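You operate a simulated robot arm through the tools that you are given. There is no shell and no other tool. Be economical: measure what you need, move in short steps, check, and stop when the job is done.

Carry out the task below with a simulated robot arm. There is one attempt and no reset: what you move stays moved.

JOB
Scrub the dirt off the green saucer with the round scrub brush.
Fine: brush back; saucer on the long counter, the wide orange pot standing in it.

Only the result counts: the job must be done as asked and must still hold three seconds after the hand-in. Knocking over, shifting, dropping, spilling or breaking anything else fails it.

ROBOT AND FRAMES
A 7-joint arm with a two-finger parallel gripper, fixed in place. Base frame: the origin is at the foot of the arm, x ahead of it, y to its left, z up. Readings come in cm, degrees, newtons and seconds.
With the tool pointing down near the work surface it reaches from about 34 to 78 cm from the base axis. Its first joint turns from -166.0 to 166.0 degrees. Payload 3.91 kg.
Tool frame: the origin (TCP) lies between the finger pads and is the grasp point; the fingertips stand 3 cm ahead of it; z points along the fingers, y is the line along which they close. Largest opening 11 cm; finger width 2, thickness 1; the body of the gripper, 4.8 by 11.2 cm, starts 5.5 cm behind the TCP.
Orientation is told as [roll, pitch, yaw] about the base's x, y, z axes, in that order, counted from this pose: with the fingers straight down and closing along the base's y, the tool's x points along the base's -x, its y along +y and its z along -z.

CONTROLS
- The arm moves only by the tool apply_moves. Its argument "commands" is a list of rows, each a list of 2 entries, a list of its own where there are three numbers: the shift along the base's x, y, z in cm, then the turn, a rotation vector about the base's x, y, z in degrees. In form: [[[dx, dy, dz], [ax, ay, az]], ...]. A call has 1 to 8 rows; each row shifts and turns the commanded pose from where the row before left it. "hand" is the finger opening in cm, from 0 to 11, set as the call begins (left out, the last holds). Each row takes 0.2 s and may step no farther than 5 cm and 8.6 degrees from the row before; otherwise, or with a gripper value out of range, the whole call is refused. Where a pose cannot be reached the arm comes as near as it can. A force on the tool above 40 N (or 10 N above the force at the start of the call, whichever is more), or a blocked arm, ends the call early, and 0.2 s more pass. Each finger travels about 15.3 cm/s and halts on what it meets, pressing with about 36 N; the grip force reading is that of the motor and also rises with nothing between the fingers. The clock runs only during rows and for 0.2 s after the last one: add rows that do not move to give the fingers time. The reply holds the time, the measured pose of the TCP, the force on the tool along the base axes, the opening and the grip force, in the units named above and with some noise.
- Cameras (640 x 400 px; columns grow to the right, rows downward): "scene" is fixed at [40.66, -63.49, 162.88]; the picture's right is [0.99, -0.12, 0.00], its down [-0.10, -0.85, -0.51] and it looks along [0.06, 0.50, -0.86] (base axes); focal length 239 px, centre (320, 200). "wrist" rides on the gripper at [-3.6, 0, -5.7] in the tool frame; the picture's right is [0.00, -1.00, 0.00], its down [0.97, 0.00, -0.24] and it looks along [0.24, 0.00, 0.97] (tool axes); focal length 218 px, centre (320, 200). There is no depth. A picture from a camera that has moved, and an enlarged one, comes with that camera's place and axes in the base frame and with its lens. The place of the scene camera against the robot may be out by one fixed shift of up to 2.5 cm in any direction.
- get_image(camera): a new picture of that camera. The clock stands still meanwhile.
- lift_body(by): slides the trunk up (or, below 0, down) by that many cm; the arm rides with it, the base frame stays. It gives what a move gives, with no picture.
- close_up(camera, box): a new picture of the part [left, top, right, bottom] of that camera's present view, enlarged. The clock stands still meanwhile.
- close_job(): hands the job in; it is judged then, once.

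Go step by step. Nothing tells you positions but the pictures and the camera data: compare them with the known pose of the tool, close in by small moves and look again before you grip or let go. The budget is 120 turns and 76 pictures, counting those below and the enlarged ones. Unless the task says otherwise, let go and move clear before handing in, and close with one line.

The tools are called after "Request:" as a command line: name --argument value ..., lists and objects as JSON in quotes. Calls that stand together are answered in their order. apply_moves: Moves the arm, as the interface text tells. Its arguments: {"type":"object","properties":{"commands":{"type":"array","items":{"type":"array"}},"hand":{"type":"number"}},"required":["commands"]} The other tools are called the same way: lift_body (by) slides the trunk up or down; get_image (camera) takes a picture; close_up (camera, box) takes an enlarged picture of a part of a camera's view; close_job () hands the job in.

At the start:

```text
clock: 0.0
ee_pos: [35.32, -15.85, 128.35]
tool_rot: [0.0, 0.0, 0.0]
wrist_force: [0.0, 0.0, 0.9]
opening: 10.98
gripper_force: 0.0
trunk travel left (down, up): [-55.0, 6.0]
```

scene: 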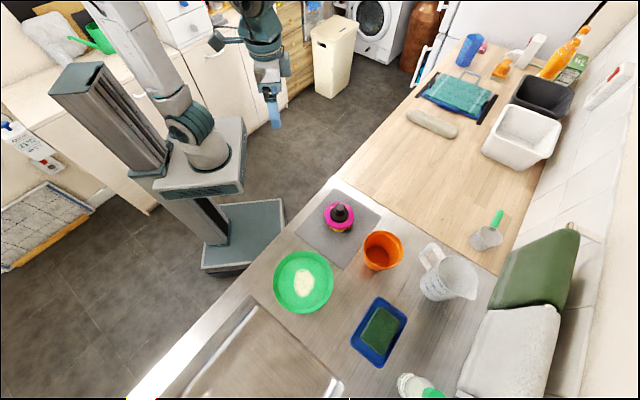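
wrist: 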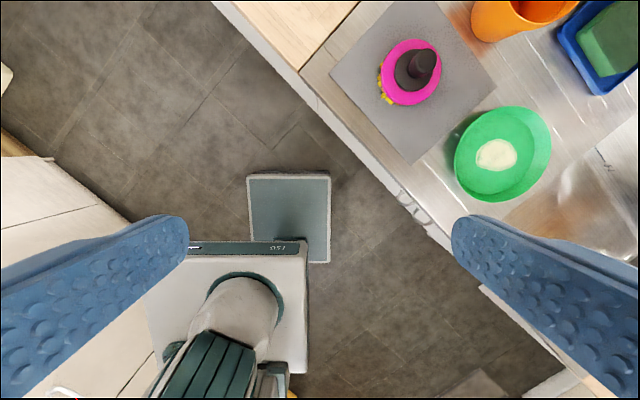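

I see the brush near (51,-29), the saucer near (38,-49) and an orange pot near (62,-43). I'll look closer at the scene first.

Request:
close_up --camera "scene" --box '[240, 170, 500, 390]'

Request:
close_up --camera "scene" --box '[320, 0, 640, 260]'

Request:
close_up --camera "wrist" --box '[320, 0, 640, 220]'

```text
1.82 times, centred on (370, 280) of scene
camera zoom: at [40.66, -63.49, 162.88], right [0.99, -0.12, 0.0], down [-0.1, -0.85, -0.51], along [0.06, 0.5, -0.86], focal length 435 px, centre (229, 54)
```

zoom: 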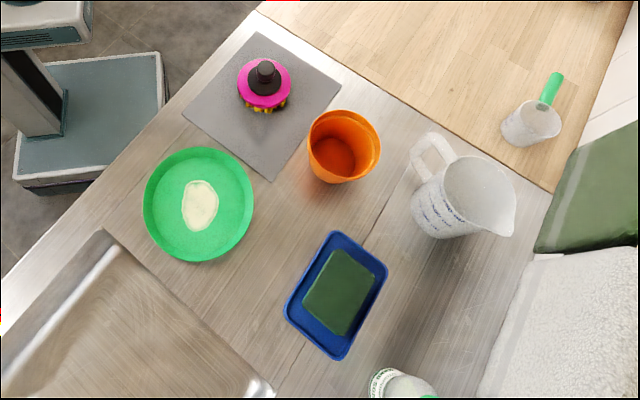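

```text
1.54 times, centred on (480, 130) of scene
camera zoom: at [40.66, -63.49, 162.88], right [0.99, -0.12, 0.0], down [-0.1, -0.85, -0.51], along [0.06, 0.5, -0.86], focal length 368 px, centre (74, 308)
```

zoom: 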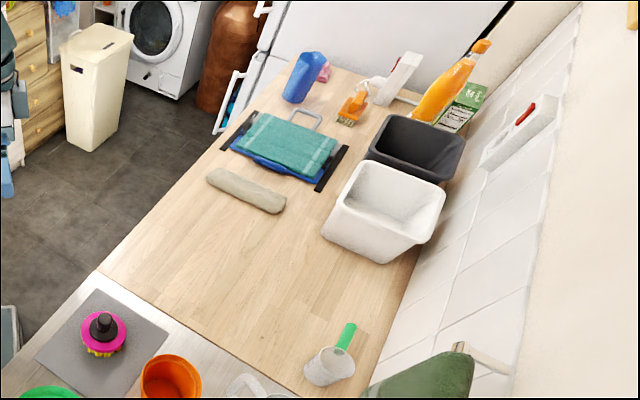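

```text
1.82 times, centred on (480, 110) of wrist
camera zoom: at [38.75, -15.96, 134.12], right [0.0, -1.0, 0.0], down [-0.97, 0.0, 0.24], along [-0.24, 0.0, -0.97], focal length 397 px, centre (29, 364)
```

zoom: 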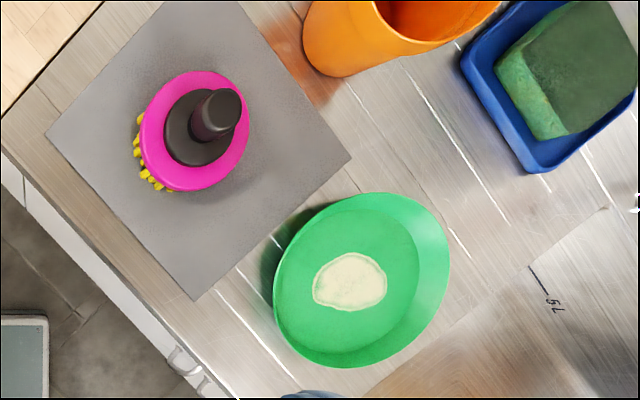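

The layout agrees in both cameras: brush knob near (50.5,-30.5), dirt near (37.2,-49.2). The counter runs at 45°, and I take the wooden worktop to be the long one. I'll move above the brush with the fingers open and look.

Request:
apply_moves --commands '[[[2.5, -2.4, -2], [0, 0, 0]], [[2.5, -2.4, -2], [0, 0, 0]], [[2.5, -2.4, -2], [0, 0, 0]], [[2.5, -2.4, -2], [0, 0, 0]], [[2.5, -2.5, -2], [0, 0, 0]], [[2.7, -2.5, -2], [0, 0, 0]], [[0, 0, 0], [0, 0, 0]]]' --hand 8

Request:
get_image --camera "wrist"

Request:
get_image --camera "scene"

```text
clock: 1.6
ee_pos: [50.47, -30.41, 116.3]
tool_rot: [0.0, 0.0, -0.1]
wrist_force: [0.2, -0.3, 0.8]
opening: 8.02
gripper_force: 0.1
trunk travel left (down, up): [-55.0, 6.0]
```

```text
70 pictures are left
camera wrist: at [54.01, -30.55, 122.09], right [0.0, -1.0, 0.0], down [-0.97, 0.0, 0.24], along [-0.24, 0.0, -0.97], focal length 218 px, centre (320, 200)
```

wrist: 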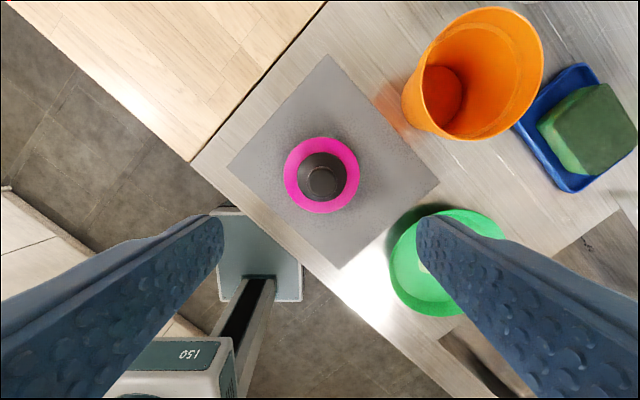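

```text
69 pictures are left
```

scene: 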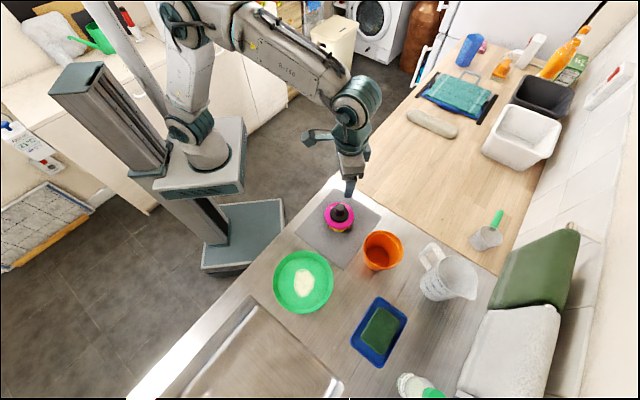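

The brush is at about (50.4,-30.7), its knob top near z=99 and its disc near z=95. I'll go down to z≈100 and check.

Request:
apply_moves --commands '[[[0, -0.2, -4], [0, 0, 0]], [[0, 0, -4], [0, 0, 0]], [[0, 0, -4], [0, 0, 0]], [[0, 0, -3.3], [0, 0, 0]], [[0, 0, 0], [0, 0, 0]]]' --hand 6

Request:
close_up --camera "scene" --box '[300, 160, 400, 240]'

Request:
get_image --camera "wrist"

```text
clock: 2.8
ee_pos: [50.36, -30.81, 101.09]
tool_rot: [0.0, -0.1, -0.1]
wrist_force: [0.2, -0.5, 0.3]
opening: 5.99
gripper_force: 0.0
trunk travel left (down, up): [-55.0, 6.0]
```

```text
5.00 times, centred on (350, 200) of scene
camera zoom: at [40.66, -63.49, 162.88], right [0.99, -0.12, 0.0], down [-0.1, -0.85, -0.51], along [0.06, 0.5, -0.86], focal length 1197 px, centre (170, 200)
```

zoom: 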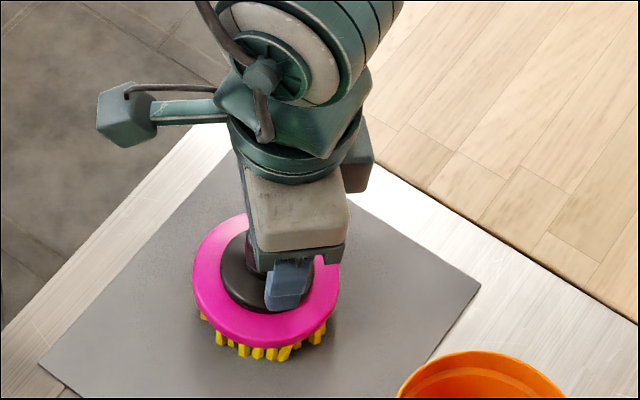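

```text
67 pictures are left
camera wrist: at [53.96, -30.87, 106.78], right [0.0, -1.0, 0.0], down [-0.97, 0.0, 0.24], along [-0.24, 0.0, -0.97], focal length 218 px, centre (320, 200)
```

wrist: 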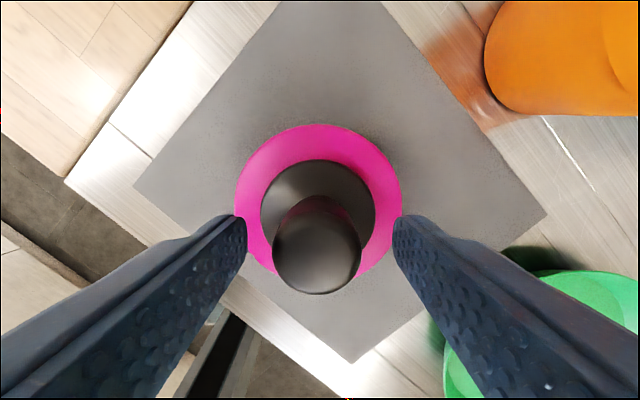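

The knob sits between the fingers and tops out near z=99.3. I'll go down 2.3 cm and close.

Request:
apply_moves --commands '[[[0, 0.1, -1.5], [0, 0, 0]], [[0, 0, -0.8], [0, 0, 0]], [[0, 0, 0], [0, 0, 0]]]'

Request:
close_up --camera "scene" --box '[310, 190, 370, 235]'

```text
clock: 3.6
ee_pos: [50.47, -30.68, 98.82]
tool_rot: [-0.1, 0.0, 0.0]
wrist_force: [-0.8, -0.3, -0.2]
opening: 6.01
gripper_force: 0.1
trunk travel left (down, up): [-55.0, 6.0]
```

```text
8.89 times, centred on (340, 212) of scene
camera zoom: at [40.66, -63.49, 162.88], right [0.99, -0.12, 0.0], down [-0.1, -0.85, -0.51], along [0.06, 0.5, -0.86], focal length 2127 px, centre (142, 89)
```

zoom: 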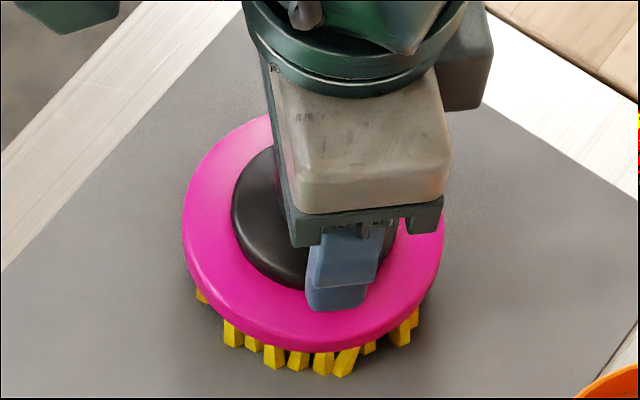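

The fingertips are just above the disc with no contact, so I'm closing on the knob.

Request:
apply_moves --commands '[[[0, 0, 0], [0, 0, 0]], [[0, 0, 0], [0, 0, 0]], [[0, 0, 0], [0, 0, 0]]]' --hand 0

Request:
get_image --camera "wrist"

```text
clock: 4.4
ee_pos: [50.5, -30.7, 98.77]
tool_rot: [-0.1, 0.0, -0.1]
wrist_force: [-0.9, 0.4, 0.3]
opening: 5.68
gripper_force: 35.8
trunk travel left (down, up): [-55.0, 6.0]
```

```text
65 pictures are left
camera wrist: at [53.97, -30.76, 104.51], right [0.0, -1.0, 0.0], down [-0.97, 0.0, 0.24], along [-0.24, 0.0, -0.97], focal length 218 px, centre (320, 200)
```

wrist: 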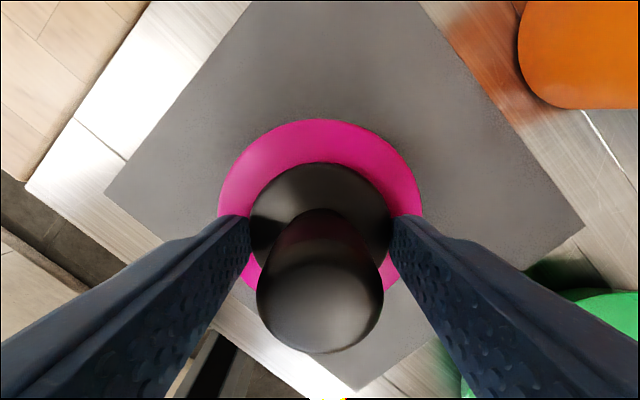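

The fingers caught the wide flange (5.7 cm) instead of the knob. I'll open, rise about 1.2 cm and close on the knob.

Request:
apply_moves --commands '[[[0, 0, 0], [0, 0, 0]], [[0, 0, 0.7], [0, 0, 0]], [[0, 0, 0.5], [0, 0, 0]]]' --hand 6.5

Request:
apply_moves --commands '[[[0, 0, 0], [0, 0, 0]], [[0, 0, 0], [0, 0, 0]], [[0, 0, 0], [0, 0, 0]]]' --hand 0

Request:
get_image --camera "wrist"

```text
clock: 5.2
ee_pos: [50.56, -30.64, 99.99]
tool_rot: [0.0, 0.1, 0.0]
wrist_force: [-0.3, -0.4, 0.2]
opening: 6.49
gripper_force: 0.0
trunk travel left (down, up): [-55.0, 6.0]
```

```text
clock: 6.0
ee_pos: [50.54, -30.73, 99.87]
tool_rot: [0.0, 0.0, 0.0]
wrist_force: [-0.3, -0.2, 0.2]
opening: 2.99
gripper_force: 36.5
trunk travel left (down, up): [-55.0, 6.0]
```

```text
64 pictures are left
camera wrist: at [53.96, -30.75, 105.71], right [0.0, -1.0, 0.0], down [-0.97, 0.0, 0.24], along [-0.24, 0.0, -0.97], focal length 218 px, centre (320, 200)
```

wrist: 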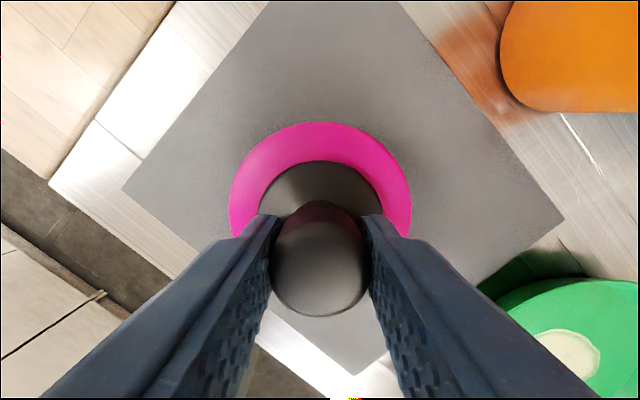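

The knob is held at 3.0 cm. I'll lift 9 cm and carry the brush over the saucer.

Request:
apply_moves --commands '[[[0, 0, 3], [0, 0, 0]], [[0, 0, 3], [0, 0, 0]], [[0, 0, 3], [0, 0, 0]], [[0, 0, 0], [0, 0, 0]]]'

Request:
get_image --camera "wrist"

Request:
close_up --camera "scene" --box '[260, 160, 420, 320]'

```text
clock: 7.0
ee_pos: [50.51, -30.54, 108.86]
tool_rot: [0.0, 0.0, 0.0]
wrist_force: [0.5, 1.0, -0.4]
opening: 2.98
gripper_force: 36.0
trunk travel left (down, up): [-55.0, 6.0]
```

```text
63 pictures are left
camera wrist: at [53.98, -30.59, 114.8], right [0.0, -1.0, 0.0], down [-0.97, 0.0, 0.24], along [-0.24, 0.0, -0.97], focal length 218 px, centre (320, 200)
```

wrist: 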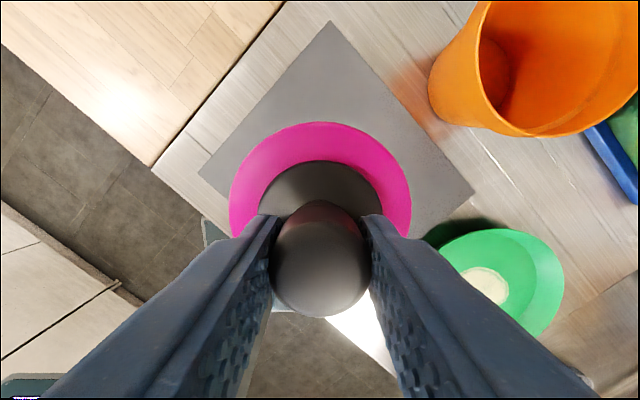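

```text
2.50 times, centred on (340, 240) of scene
camera zoom: at [40.66, -63.49, 162.88], right [0.99, -0.12, 0.0], down [-0.1, -0.85, -0.51], along [0.06, 0.5, -0.86], focal length 598 px, centre (270, 100)
```

zoom: 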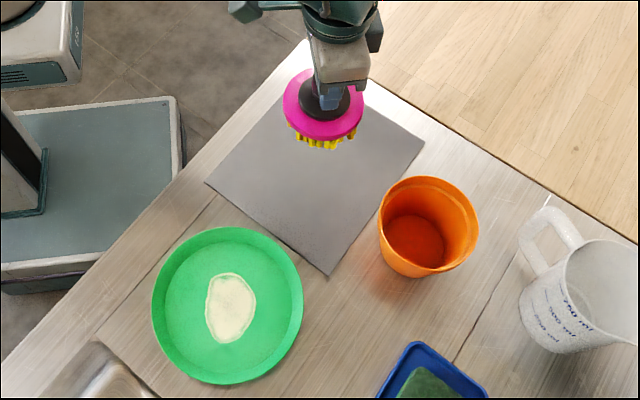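

The brush is held firmly. I'm moving over the saucer at about (37.7,-49.5).

Request:
apply_moves --commands '[[[-2.56, -3.8, 0], [0, 0, 0]], [[-2.56, -3.8, 0], [0, 0, 0]], [[-2.56, -3.8, 0], [0, 0, 0]], [[-2.56, -3.8, 0], [0, 0, 0]], [[-2.56, -3.8, 0], [0, 0, 0]], [[0, 0, -3], [0, 0, 0]], [[0, 0, 0], [0, 0, 0]]]'

Request:
get_image --camera "wrist"

Request:
close_up --camera "scene" --box '[250, 220, 370, 320]'

```text
clock: 8.6
ee_pos: [37.71, -49.56, 105.97]
tool_rot: [0.0, -0.1, 0.0]
wrist_force: [-0.4, 0.4, -0.9]
opening: 3.03
gripper_force: 36.2
trunk travel left (down, up): [-55.0, 6.0]
```

```text
61 pictures are left
camera wrist: at [41.23, -49.61, 111.78], right [0.0, -1.0, 0.0], down [-0.97, 0.0, 0.24], along [-0.24, 0.0, -0.97], focal length 218 px, centre (320, 200)
```

wrist: 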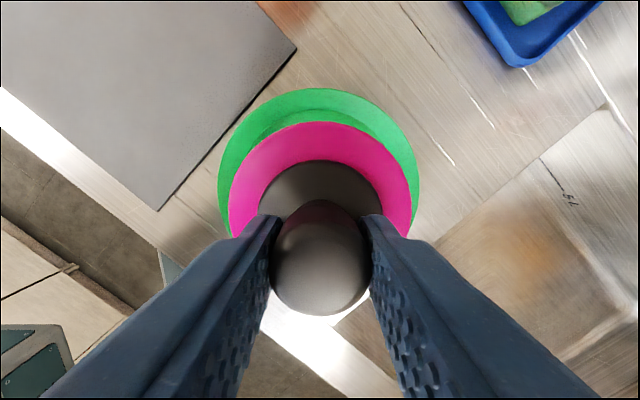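

```text
4.00 times, centred on (310, 270) of scene
camera zoom: at [40.66, -63.49, 162.88], right [0.99, -0.12, 0.0], down [-0.1, -0.85, -0.51], along [0.06, 0.5, -0.86], focal length 957 px, centre (360, -80)
```

zoom: 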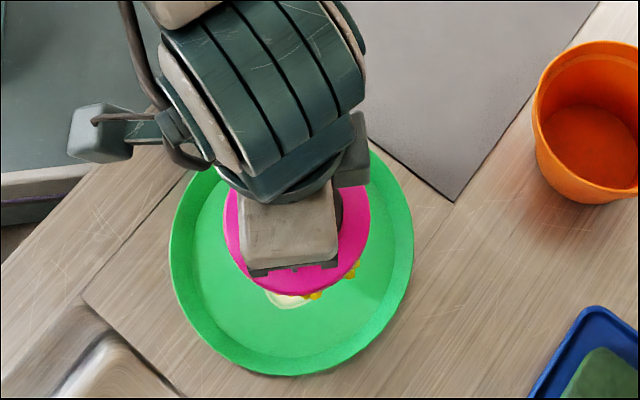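

The saucer's centre is at about (37.2,-49.6), almost under the brush. I'll lower it in small steps until I feel contact.

Request:
apply_moves --commands '[[[-0.4, 0, -2.5], [0, 0, 0]], [[0, 0, -2], [0, 0, 0]], [[0, 0, -0.5], [0, 0, 0]], [[0, 0, 0], [0, 0, 0]]]'

Request:
close_up --camera "scene" --box '[250, 220, 370, 320]'

```text
clock: 9.6
ee_pos: [37.18, -49.59, 100.88]
tool_rot: [0.0, 0.0, 0.0]
wrist_force: [-0.4, -0.5, -1.5]
opening: 3.03
gripper_force: 36.3
trunk travel left (down, up): [-55.0, 6.0]
```

```text
4.00 times, centred on (310, 270) of scene
camera zoom: at [40.66, -63.49, 162.88], right [0.99, -0.12, 0.0], down [-0.1, -0.85, -0.51], along [0.06, 0.5, -0.86], focal length 957 px, centre (360, -80)
```

zoom: 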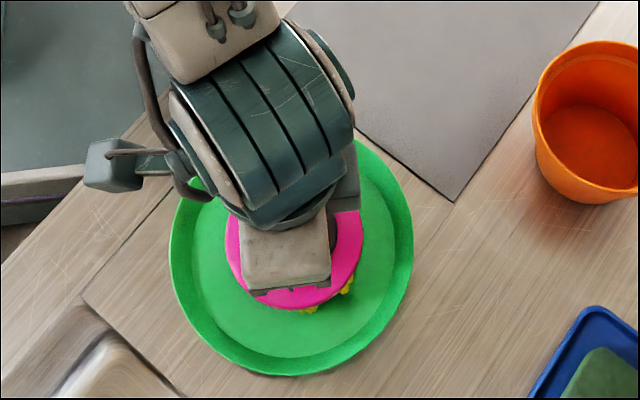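

Request:
apply_moves --commands '[[[0, -0.2, -0.3], [0, 0, 0]], [[0, 0, -0.3], [0, 0, 0]], [[0, 0, 0], [0, 0, 0]]]'

Request:
apply_moves --commands '[[[0, 0, -0.2], [0, 0, 0]], [[0, 0, -0.1], [0, 0, 0]], [[0, 0, 0], [0, 0, 0]]]'

```text
clock: 10.4
ee_pos: [37.35, -49.85, 100.26]
tool_rot: [0.0, 0.0, 0.1]
wrist_force: [0.6, 0.3, -1.3]
opening: 3.02
gripper_force: 35.8
trunk travel left (down, up): [-55.0, 6.0]
```

```text
clock: 11.2
ee_pos: [37.33, -49.86, 99.99]
tool_rot: [0.1, 0.1, 0.0]
wrist_force: [-0.4, 0.2, -0.9]
opening: 3.01
gripper_force: 36.6
trunk travel left (down, up): [-55.0, 6.0]
```

The descent has met no contact at z=100.0, so I'll keep lowering gently.

Request:
apply_moves --commands '[[[0, 0, -0.15], [0, 0, 0]], [[0, 0, -0.15], [0, 0, 0]], [[0, 0, 0], [0, 0, 0]]]'

Request:
apply_moves --commands '[[[0, 0, -0.15], [0, 0, 0]], [[0, 0, -0.1], [0, 0, 0]], [[0, 0, 0], [0, 0, 0]]]'

```text
clock: 12.0
ee_pos: [37.32, -49.81, 99.86]
tool_rot: [-0.2, -0.1, 0.1]
wrist_force: [0.0, -0.6, 18.0]
opening: 2.98
gripper_force: 36.3
trunk travel left (down, up): [-55.0, 6.0]
```

```text
clock: 12.8
ee_pos: [37.31, -49.8, 99.57]
tool_rot: [-0.2, -0.1, -0.1]
wrist_force: [2.1, -3.2, 29.1]
opening: 3.02
gripper_force: 35.9
trunk travel left (down, up): [-55.0, 6.0]
```

The brush is in contact with about 29 N. I'll ease off a little and make small scrubbing strokes.

Request:
apply_moves --commands '[[[0, 0, 0.25], [0, 0, 0]], [[1, 0, 0], [0, 0, 0]], [[-1, 1, 0], [0, 0, 0]], [[-1, -1, 0], [0, 0, 0]], [[1, -1, 0], [0, 0, 0]], [[1, 1, 0], [0, 0, 0]], [[-1, 0, 0], [0, 0, 0]]]'

Request:
close_up --camera "scene" --box '[250, 220, 370, 320]'

```text
clock: 14.4
ee_pos: [37.47, -49.7, 99.64]
tool_rot: [0.0, 0.0, 0.1]
wrist_force: [1.4, 0.8, 7.6]
opening: 2.99
gripper_force: 36.0
trunk travel left (down, up): [-55.0, 6.0]
```

```text
4.00 times, centred on (310, 270) of scene
camera zoom: at [40.66, -63.49, 162.88], right [0.99, -0.12, 0.0], down [-0.1, -0.85, -0.51], along [0.06, 0.5, -0.86], focal length 957 px, centre (360, -80)
```

zoom: 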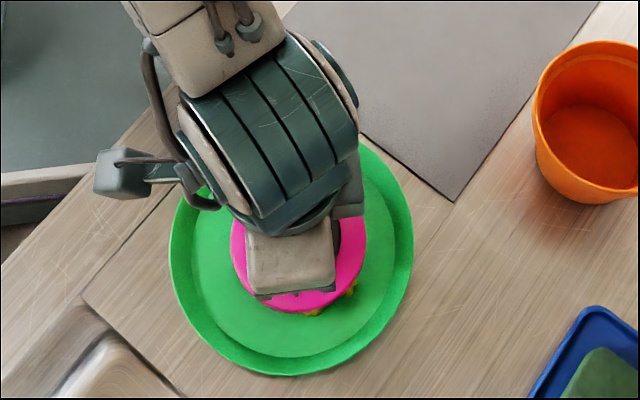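

The saucer stayed put. I'll scrub more with wider strokes, then lift and look.

Request:
apply_moves --commands '[[[1.3, 0, 0], [0, 0, 0]], [[-1.3, 1.2, 0], [0, 0, 0]], [[-1.3, -1.2, 0], [0, 0, 0]], [[1.3, -1.5, 0], [0, 0, 0]], [[1.3, 1.5, 0], [0, 0, 0]], [[-2.6, 0, 0], [0, 0, 0]], [[2.6, 0, 0], [0, 0, 0]], [[-1.3, 0, 0], [0, 0, 0]]]'

Request:
apply_moves --commands '[[[0, 1.3, 0], [0, 0, 0]], [[0, -2.6, 0], [0, 0, 0]], [[0, 2.6, 0], [0, 0, 0]], [[0, -1.3, 0], [0, 0, 0]]]'

Request:
apply_moves --commands '[[[0, 0, 3], [0, 0, 0]], [[0, 0, 4], [0, 0, 0]], [[2.5, 3.8, 1], [0, 0, 0]], [[2.5, 3.8, 0], [0, 0, 0]], [[2.5, 3.8, 0], [0, 0, 0]], [[2.5, 3.8, 0], [0, 0, 0]], [[0, 0, 0], [0, 0, 0]]]'

Request:
close_up --camera "scene" --box '[250, 200, 390, 320]'

```text
clock: 16.2
ee_pos: [37.12, -49.86, 99.79]
tool_rot: [0.0, 0.0, 0.0]
wrist_force: [0.1, 0.1, -1.5]
opening: 3.0
gripper_force: 35.8
trunk travel left (down, up): [-55.0, 6.0]
```

```text
clock: 17.2
ee_pos: [37.29, -49.76, 99.68]
tool_rot: [0.0, 0.1, 0.1]
wrist_force: [0.1, -0.5, -1.0]
opening: 2.96
gripper_force: 36.4
trunk travel left (down, up): [-55.0, 6.0]
```

```text
clock: 18.8
ee_pos: [47.41, -34.64, 107.72]
tool_rot: [0.0, 0.0, -0.1]
wrist_force: [0.3, -0.3, -1.4]
opening: 2.98
gripper_force: 35.7
trunk travel left (down, up): [-55.0, 6.0]
```

```text
3.33 times, centred on (320, 260) of scene
camera zoom: at [40.66, -63.49, 162.88], right [0.99, -0.12, 0.0], down [-0.1, -0.85, -0.51], along [0.06, 0.5, -0.86], focal length 798 px, centre (320, 0)
```

zoom: 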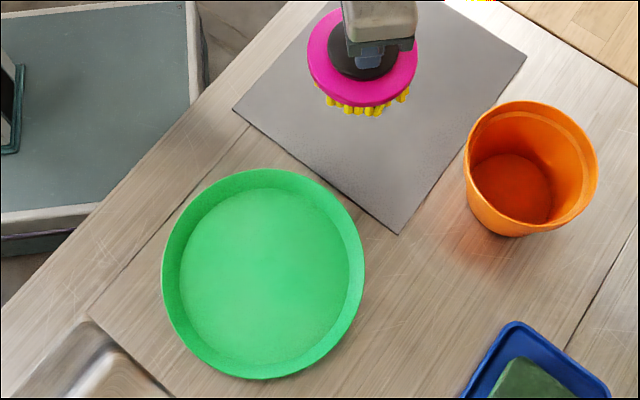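

The dirt is gone. I'm taking the brush back to its spot on the mat at (50.5,-30.7).

Request:
apply_moves --commands '[[[3.1, 3.9, 0], [0, 0, 0]], [[0, 0, -3], [0, 0, 0]], [[0, 0, -3], [0, 0, 0]], [[0, 0, -1.3], [0, 0, 0]], [[0, 0, 0], [0, 0, 0]]]'

Request:
apply_moves --commands '[[[0, 0, -0.3], [0, 0, 0]], [[0, 0, -0.2], [0, 0, 0]], [[0, 0, 0], [0, 0, 0]]]'

```text
clock: 20.0
ee_pos: [50.35, -30.73, 100.49]
tool_rot: [0.0, -0.1, 0.0]
wrist_force: [-0.4, 0.3, -0.6]
opening: 2.99
gripper_force: 36.2
trunk travel left (down, up): [-55.0, 6.0]
```

```text
clock: 20.8
ee_pos: [50.41, -30.72, 100.09]
tool_rot: [0.0, 0.0, -0.1]
wrist_force: [-1.0, -0.5, -1.7]
opening: 2.98
gripper_force: 36.3
trunk travel left (down, up): [-55.0, 6.0]
```

Request:
apply_moves --commands '[[[0.1, 0, -0.2], [0, 0, 0]], [[0, 0, -0.1], [0, 0, 0]], [[0, 0, 0], [0, 0, 0]]]'

Request:
apply_moves --commands '[[[0, 0, -0.1], [0, 0, 0]], [[0, 0, -0.1], [0, 0, 0]], [[0, 0, 0], [0, 0, 0]]]'

```text
clock: 21.6
ee_pos: [50.52, -30.7, 99.63]
tool_rot: [0.0, 0.0, -0.1]
wrist_force: [0.5, 0.0, -0.5]
opening: 2.97
gripper_force: 36.5
trunk travel left (down, up): [-55.0, 6.0]
```

```text
clock: 22.4
ee_pos: [50.51, -30.68, 99.66]
tool_rot: [-0.1, -0.2, 0.1]
wrist_force: [1.1, -0.7, 20.5]
opening: 3.0
gripper_force: 36.1
trunk travel left (down, up): [-55.0, 6.0]
```

The brush is down on the mat with a firm contact reading. I'll ease off slightly, release and rise.

Request:
apply_moves --commands '[[[0, 0, 0.1], [0, 0, 0]], [[0, 0, 0], [0, 0, 0]]]'

Request:
apply_moves --commands '[[[0, 0, 0], [0, 0, 0]], [[0, 0, 0], [0, 0, 0]], [[0, 0, 2], [0, 0, 0]], [[0, 0, 4], [0, 0, 0]], [[0, 0, 4], [0, 0, 0]], [[0, 0, 4], [0, 0, 0]], [[0, 0, 0], [0, 0, 0]]]' --hand 6

Request:
get_image --camera "wrist"

Request:
get_image --camera "scene"

```text
clock: 23.0
ee_pos: [50.52, -30.67, 99.62]
tool_rot: [-0.1, -0.1, 0.1]
wrist_force: [3.2, -2.9, 19.0]
opening: 2.99
gripper_force: 36.4
trunk travel left (down, up): [-55.0, 6.0]
```

```text
clock: 24.6
ee_pos: [50.61, -30.62, 113.7]
tool_rot: [0.0, 0.0, 0.0]
wrist_force: [-0.5, 0.5, 0.2]
opening: 5.99
gripper_force: 0.1
trunk travel left (down, up): [-55.0, 6.0]
```

```text
56 pictures are left
camera wrist: at [54.01, -30.76, 119.45], right [0.0, -1.0, 0.0], down [-0.97, 0.0, 0.24], along [-0.24, 0.0, -0.97], focal length 218 px, centre (320, 200)
```

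wrist: 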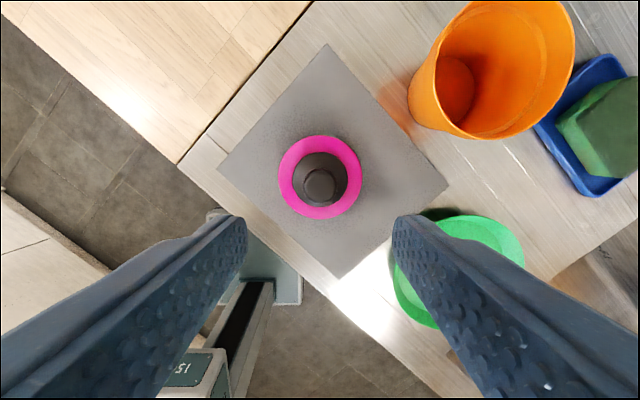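

```text
55 pictures are left
```

scene: 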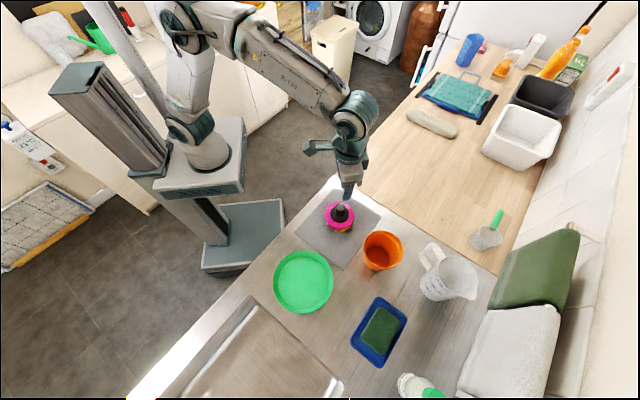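

The brush stands back on its mat. Next I'll move above the saucer's +y rim and tilt the tool to match the flared wall.

Request:
apply_moves --commands '[[[-3.4, -2.6, 0], [0, 0, 0]], [[-3.4, -2.6, 0], [0, 0, 0]], [[-3.3, -2.6, 0], [-8, 0, 0]], [[-3.3, -2.5, 0], [-8, 0, 0]], [[0, 0, -3], [-8, 0, 0]], [[0, 0, -3], [0, 0, 0]], [[0, 0, 0], [0, 0, 0]]]' --hand 5

Request:
get_image --camera "wrist"

Request:
close_up --camera "scene" --box '[250, 200, 390, 320]'

```text
clock: 26.2
ee_pos: [37.03, -41.07, 107.41]
tool_rot: [-24.0, -0.1, 0.0]
wrist_force: [0.5, 0.7, -0.2]
opening: 5.01
gripper_force: 0.0
trunk travel left (down, up): [-55.0, 6.0]
```

```text
54 pictures are left
camera wrist: at [40.52, -38.78, 112.83], right [0.0, -0.91, 0.41], down [-0.97, 0.1, 0.22], along [-0.24, -0.4, -0.89], focal length 218 px, centre (320, 200)
```

wrist: 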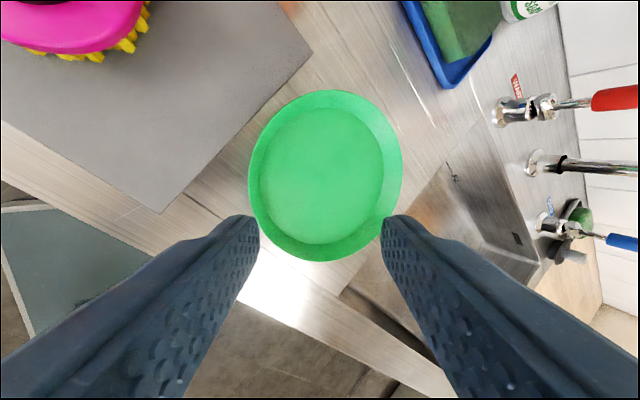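

```text
3.33 times, centred on (320, 260) of scene
camera zoom: at [40.66, -63.49, 162.88], right [0.99, -0.12, 0.0], down [-0.1, -0.85, -0.51], along [0.06, 0.5, -0.86], focal length 798 px, centre (320, 0)
```

zoom: 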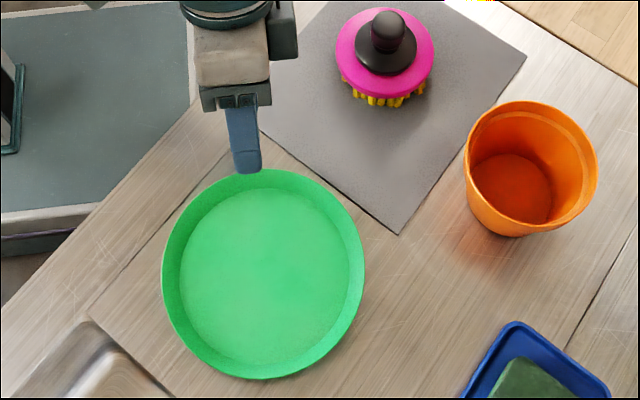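

The saucer's centre is at about (37.05,-49.2) with rim radius 8.4 and rim z about 94. I'll go to a point 6 cm up along the tool axis and check there.

Request:
apply_moves --commands '[[[0, 1.6, -3.2], [0, 0, 0]], [[0, 1.6, -3.4], [0, 0, 0]], [[0, 0, 0], [0, 0, 0]]]' --hand 2.6

Request:
get_image --camera "wrist"

```text
clock: 27.0
ee_pos: [37.18, -37.9, 100.96]
tool_rot: [-23.9, 0.0, 0.0]
wrist_force: [-0.2, -0.6, -0.4]
opening: 2.6
gripper_force: 0.0
trunk travel left (down, up): [-55.0, 6.0]
```

```text
52 pictures are left
camera wrist: at [40.6, -35.53, 106.2], right [0.0, -0.91, 0.41], down [-0.97, 0.1, 0.22], along [-0.24, -0.39, -0.89], focal length 218 px, centre (320, 200)
```

wrist: 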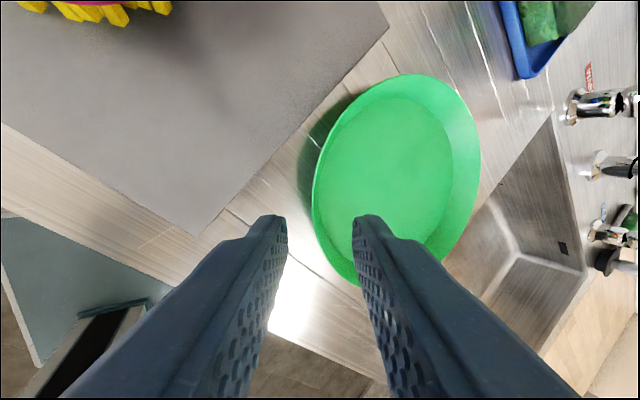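

The rim's near edge is at y≈-40.5, between the finger lines. I'll advance along the tool axis, checking forces.

Request:
apply_moves --commands '[[[-0.1, -0.8, -2], [0, 0, 0]], [[0, -0.8, -2], [0, 0, 0]], [[0, 0, 0], [0, 0, 0]]]'

Request:
close_up --camera "wrist" --box '[220, 100, 460, 280]'

Request:
close_up --camera "scene" --box '[270, 225, 350, 285]'

```text
clock: 27.8
ee_pos: [37.06, -39.37, 97.0]
tool_rot: [-24.0, -0.1, 0.0]
wrist_force: [0.0, -0.2, 0.4]
opening: 2.61
gripper_force: 0.0
trunk travel left (down, up): [-55.0, 6.0]
```

```text
2.22 times, centred on (340, 190) of wrist
camera zoom: at [40.49, -37.14, 102.27], right [0.0, -0.91, 0.41], down [-0.97, 0.1, 0.22], along [-0.24, -0.39, -0.89], focal length 485 px, centre (276, 222)
```

zoom: 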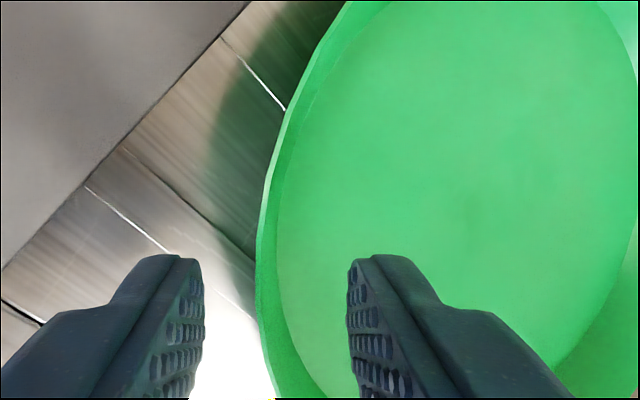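

```text
6.67 times, centred on (310, 255) of scene
camera zoom: at [40.66, -63.49, 162.88], right [0.99, -0.12, 0.0], down [-0.1, -0.85, -0.51], along [0.06, 0.5, -0.86], focal length 1596 px, centre (387, -167)
```

zoom: 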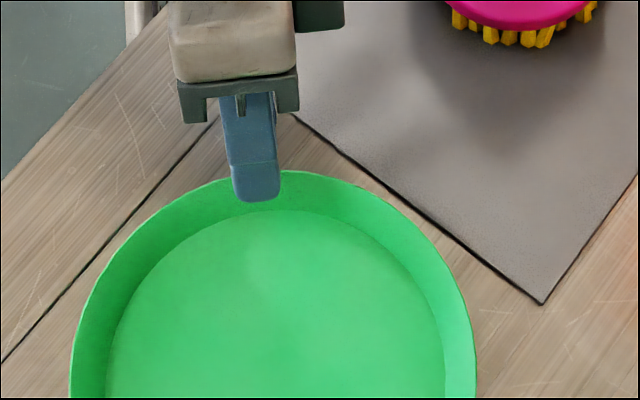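

The rim is centred between the fingers. I'll go the last 1.7 cm, then close gently.

Request:
apply_moves --commands '[[[0, -0.35, -0.9], [0, 0, 0]], [[0, -0.25, -0.7], [0, 0, 0]], [[0, 0, 0], [0, 0, 0]]]'

Request:
close_up --camera "wrist" --box '[220, 100, 460, 280]'

```text
clock: 28.6
ee_pos: [37.08, -39.96, 95.43]
tool_rot: [-23.9, 0.0, -0.1]
wrist_force: [-0.1, -0.2, 0.5]
opening: 2.59
gripper_force: 0.1
trunk travel left (down, up): [-55.0, 6.0]
```

```text
2.22 times, centred on (340, 190) of wrist
camera zoom: at [40.48, -37.75, 100.68], right [0.0, -0.91, 0.41], down [-0.97, 0.1, 0.22], along [-0.24, -0.4, -0.89], focal length 485 px, centre (276, 222)
```

zoom: 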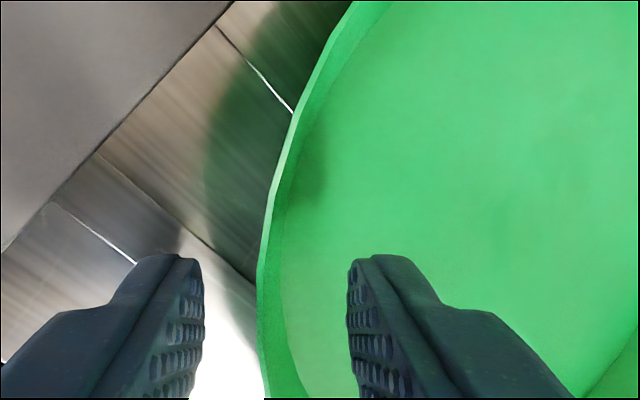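

Request:
apply_moves --commands '[[[0, 0, 0], [0, 0, 0]], [[0, -0.2, -0.45], [0, 0, 0]], [[0, 0, 0], [0, 0, 0]]]' --hand 1.6

Request:
apply_moves --commands '[[[0, 0, 0], [0, 0, 0]], [[0, 0, 0], [0, 0, 0]], [[0, 0, 0], [0, 0, 0]]]' --hand 0

Request:
get_image --camera "wrist"

Request:
close_up --camera "scene" --box '[250, 200, 390, 320]'

```text
clock: 29.4
ee_pos: [37.04, -40.21, 94.85]
tool_rot: [-23.9, 0.0, -0.1]
wrist_force: [0.5, -0.5, 0.7]
opening: 1.6
gripper_force: 0.2
trunk travel left (down, up): [-55.0, 6.0]
```

```text
clock: 30.2
ee_pos: [36.94, -40.17, 94.92]
tool_rot: [-24.1, -0.1, 0.1]
wrist_force: [2.8, -3.3, 11.9]
opening: 0.57
gripper_force: 35.9
trunk travel left (down, up): [-55.0, 6.0]
```

```text
48 pictures are left
camera wrist: at [40.47, -37.94, 100.27], right [0.0, -0.91, 0.41], down [-0.97, 0.1, 0.22], along [-0.24, -0.4, -0.89], focal length 218 px, centre (320, 200)
```

wrist: 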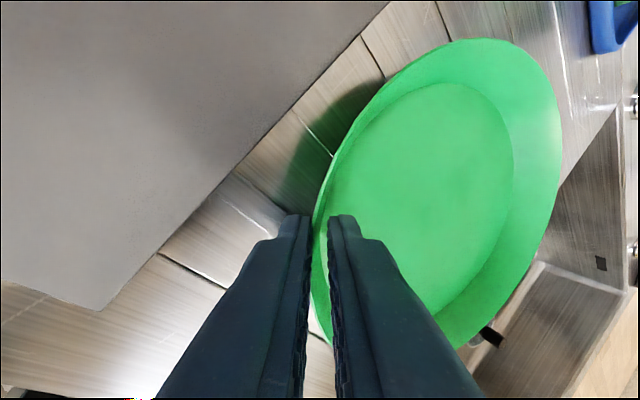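

```text
3.33 times, centred on (320, 260) of scene
camera zoom: at [40.66, -63.49, 162.88], right [0.99, -0.12, 0.0], down [-0.1, -0.85, -0.51], along [0.06, 0.5, -0.86], focal length 798 px, centre (320, 0)
```

zoom: 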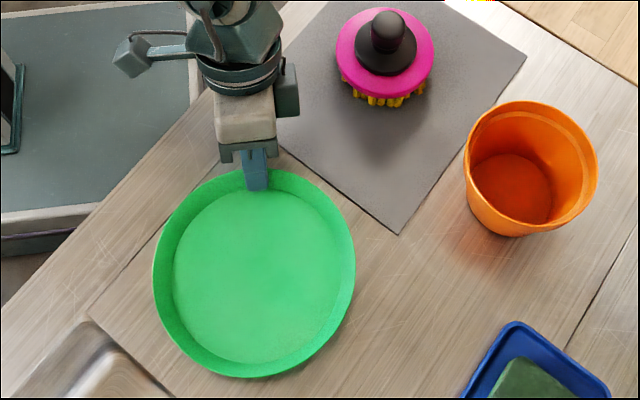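

The saucer is gripped by the rim. I'll lift a bit and check how it hangs.

Request:
apply_moves --commands '[[[0, 0, 1], [0, 0, 0]], [[0, 0, 2], [0, 0, 0]], [[0, 0, 3], [0, 0, 0]], [[0, 0, 0], [0, 0, 0]]]'

Request:
get_image --camera "wrist"

Request:
close_up --camera "scene" --box '[250, 200, 390, 320]'

```text
clock: 31.2
ee_pos: [37.04, -40.21, 100.93]
tool_rot: [-24.0, 0.0, 0.0]
wrist_force: [0.3, 0.2, -0.8]
opening: 0.37
gripper_force: 35.9
trunk travel left (down, up): [-55.0, 6.0]
```

```text
46 pictures are left
camera wrist: at [40.48, -37.9, 106.18], right [0.0, -0.91, 0.41], down [-0.97, 0.1, 0.22], along [-0.24, -0.39, -0.89], focal length 218 px, centre (320, 200)
```

wrist: 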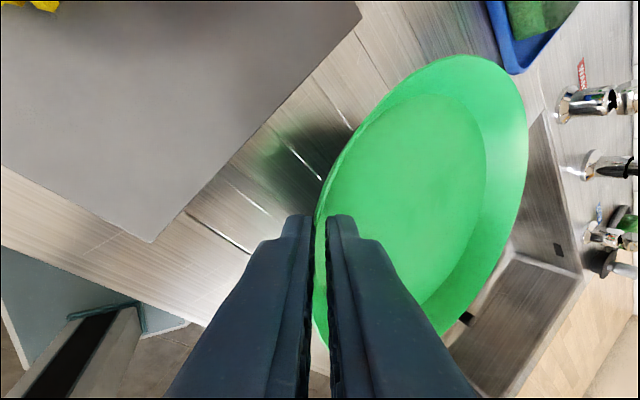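

```text
3.33 times, centred on (320, 260) of scene
camera zoom: at [40.66, -63.49, 162.88], right [0.99, -0.12, 0.0], down [-0.1, -0.85, -0.51], along [0.06, 0.5, -0.86], focal length 798 px, centre (320, 0)
```

zoom: 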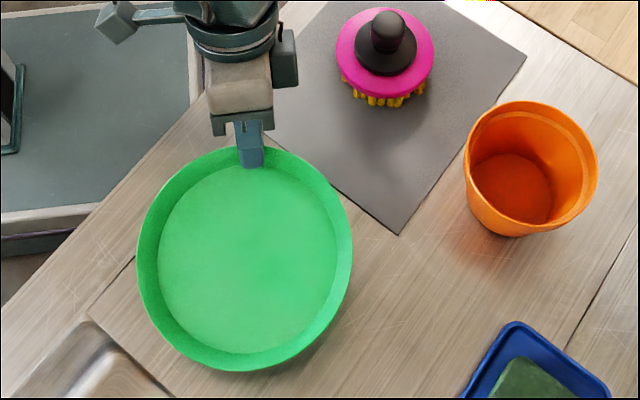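

The saucer hangs securely, drooping about 5° at the far side. I'll raise it to z≈112 and correct the droop with a small turn.

Request:
apply_moves --commands '[[[0, 0, 2.5], [-2.5, 0, 0]], [[0, 0, 3], [-2.5, 0, 0]], [[0, 0, 3], [0, 0, 0]], [[0, 0, 2.5], [0, 0, 0]], [[0, 0, 0], [0, 0, 0]]]'

Request:
get_image --camera "wrist"

Request:
get_image --camera "scene"

```text
clock: 32.4
ee_pos: [36.85, -40.17, 112.1]
tool_rot: [-29.0, 0.0, 0.0]
wrist_force: [0.4, 0.4, -0.3]
opening: 0.36
gripper_force: 35.8
trunk travel left (down, up): [-55.0, 6.0]
```

```text
44 pictures are left
camera wrist: at [40.45, -37.52, 116.98], right [0.0, -0.87, 0.48], down [-0.97, 0.12, 0.21], along [-0.24, -0.47, -0.85], focal length 218 px, centre (320, 200)
```

wrist: 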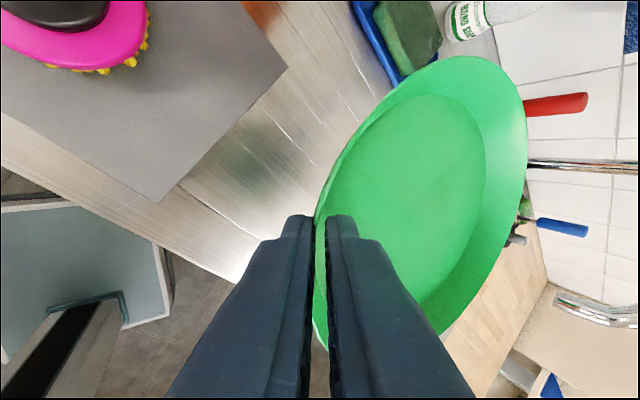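

```text
43 pictures are left
```

scene: 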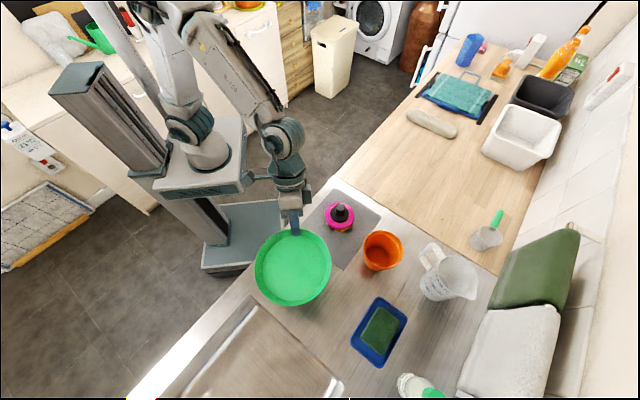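

The grip is stable and the saucer looks level. I'm carrying it to the wood, with its centre aimed at about (70,-12).

Request:
apply_moves --commands '[[[3.3, 3.7, 0], [0, 0, 0]], [[3.3, 3.7, 0], [0, 0, 0]], [[3.3, 3.7, 0], [0, 0, 0]], [[3.3, 3.7, 0], [0, 0, 0]], [[3.3, 3.7, 0], [0, 0, 0]], [[0, 0, 0], [0, 0, 0]]]'

Request:
apply_moves --commands '[[[3.3, 3.7, 0], [0, 0, 0]], [[3.3, 3.7, 0], [0, 0, 0]], [[3.3, 3.7, 0], [0, 0, 0]], [[3.3, 3.7, 0], [0, 0, 0]], [[3.3, 3.7, 0], [0, 0, 0]], [[0, 0, 0], [0, 0, 0]]]'

Request:
get_image --camera "wrist"

Request:
get_image --camera "scene"

```text
clock: 33.8
ee_pos: [53.34, -21.66, 111.85]
tool_rot: [-29.0, 0.0, 0.0]
wrist_force: [-0.8, -0.3, -0.5]
opening: 0.35
gripper_force: 35.7
trunk travel left (down, up): [-55.0, 6.0]
```

```text
clock: 35.2
ee_pos: [69.96, -3.13, 111.94]
tool_rot: [-29.0, 0.0, 0.0]
wrist_force: [0.6, 0.2, 0.1]
opening: 0.33
gripper_force: 35.9
trunk travel left (down, up): [-55.0, 6.0]
```

```text
42 pictures are left
camera wrist: at [73.48, -0.45, 116.87], right [0.0, -0.87, 0.48], down [-0.97, 0.12, 0.21], along [-0.24, -0.47, -0.85], focal length 218 px, centre (320, 200)
```

wrist: 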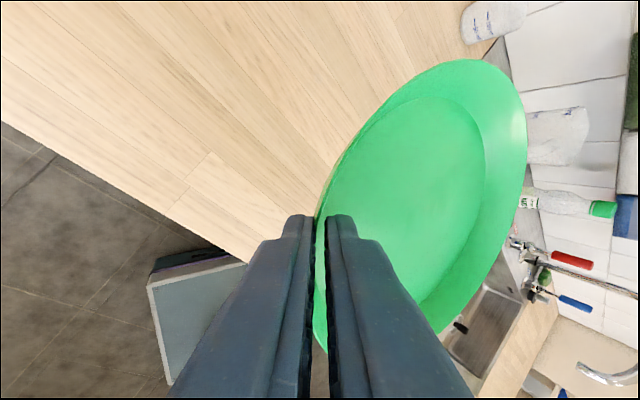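

```text
41 pictures are left
```

scene: 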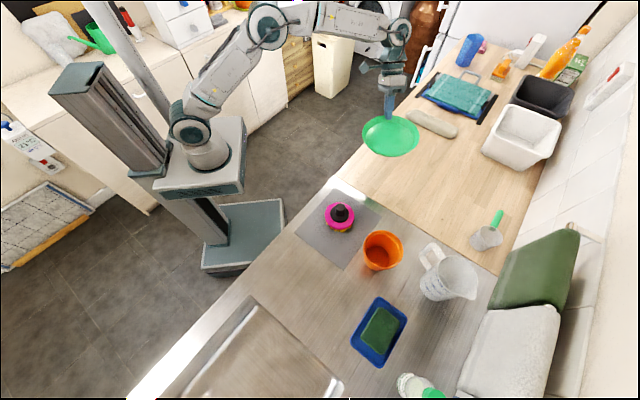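

I'm over the wood now. I'll lower to about z=98 and inspect.

Request:
apply_moves --commands '[[[0, 0, -4], [0, 0, 0]], [[0, 0, -4], [0, 0, 0]], [[0, 0, -4], [0, 0, 0]], [[0, 0, -1.5], [0, 0, 0]], [[0, 0, 0], [0, 0, 0]]]'

Request:
close_up --camera "scene" --box '[330, 100, 450, 200]'

Request:
get_image --camera "wrist"

```text
clock: 36.4
ee_pos: [69.86, -3.25, 98.3]
tool_rot: [-28.9, 0.1, -0.1]
wrist_force: [0.4, 0.0, 0.5]
opening: 0.31
gripper_force: 36.3
trunk travel left (down, up): [-55.0, 6.0]
```

```text
4.00 times, centred on (390, 150) of scene
camera zoom: at [40.66, -63.49, 162.88], right [0.99, -0.12, 0.0], down [-0.1, -0.85, -0.51], along [0.06, 0.5, -0.86], focal length 957 px, centre (40, 400)
```

zoom: 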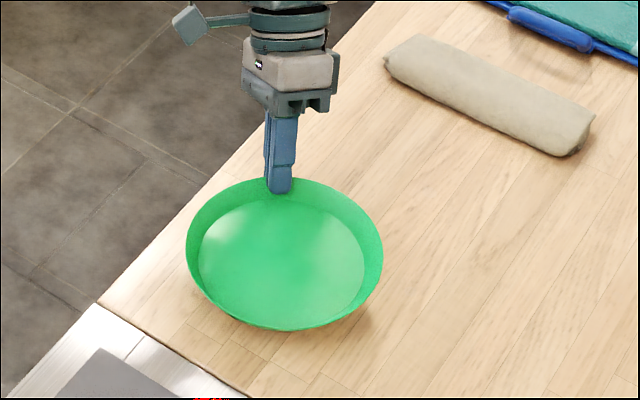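

```text
39 pictures are left
camera wrist: at [73.44, -0.47, 103.37], right [0.0, -0.87, 0.48], down [-0.97, 0.12, 0.21], along [-0.24, -0.47, -0.85], focal length 218 px, centre (320, 200)
```

wrist: 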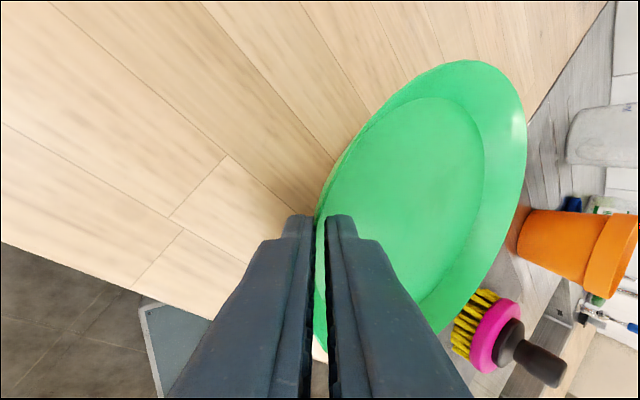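

Request:
apply_moves --commands '[[[0, 0, -1], [0, 0, 0]], [[0, 0, -0.8], [0, 0, 0]], [[0, 0, 0], [0, 0, 0]]]'

Request:
apply_moves --commands '[[[0, 0, -0.4], [0, 0, 0]], [[0, 0, -0.3], [0, 0, 0]], [[0, 0, 0], [0, 0, 0]]]'

Request:
close_up --camera "scene" --box '[340, 120, 430, 195]'

```text
clock: 37.2
ee_pos: [70.09, -3.16, 96.6]
tool_rot: [-28.9, 0.0, 0.1]
wrist_force: [0.0, -0.6, -0.3]
opening: 0.31
gripper_force: 36.0
trunk travel left (down, up): [-55.0, 6.0]
```

```text
clock: 38.0
ee_pos: [70.0, -3.23, 95.78]
tool_rot: [-29.0, 0.1, 0.0]
wrist_force: [1.3, 0.7, -0.6]
opening: 0.28
gripper_force: 36.3
trunk travel left (down, up): [-55.0, 6.0]
```

```text
5.33 times, centred on (385, 158) of scene
camera zoom: at [40.66, -63.49, 162.88], right [0.99, -0.12, 0.0], down [-0.1, -0.85, -0.51], along [0.06, 0.5, -0.86], focal length 1276 px, centre (-27, 427)
```

zoom: 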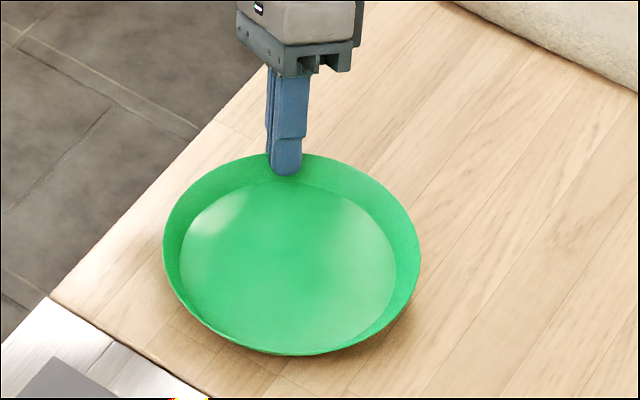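

Request:
apply_moves --commands '[[[0, 0, -0.3], [0, 0, 0]], [[0, 0, -0.2], [0, 0, 0]], [[0, 0, 0], [0, 0, 0]]]'

Request:
apply_moves --commands '[[[0, 0, -0.2], [0, 0, 0]], [[0, 0, -0.2], [0, 0, 0]], [[0, 0, 0], [0, 0, 0]]]'

Request:
close_up --camera "scene" --box '[340, 120, 430, 195]'

```text
clock: 38.8
ee_pos: [69.99, -3.13, 95.43]
tool_rot: [-29.0, 0.0, 0.0]
wrist_force: [-0.4, 2.8, 5.5]
opening: 0.29
gripper_force: 36.3
trunk travel left (down, up): [-55.0, 6.0]
```

```text
clock: 39.6
ee_pos: [69.97, -3.27, 95.13]
tool_rot: [-29.1, 0.1, 0.0]
wrist_force: [1.7, -0.3, 10.8]
opening: 0.31
gripper_force: 36.3
trunk travel left (down, up): [-55.0, 6.0]
```

```text
5.33 times, centred on (385, 158) of scene
camera zoom: at [40.66, -63.49, 162.88], right [0.99, -0.12, 0.0], down [-0.1, -0.85, -0.51], along [0.06, 0.5, -0.86], focal length 1276 px, centre (-27, 427)
```

zoom: 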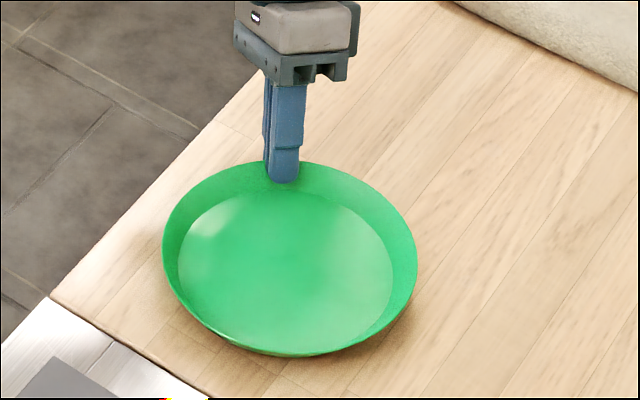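

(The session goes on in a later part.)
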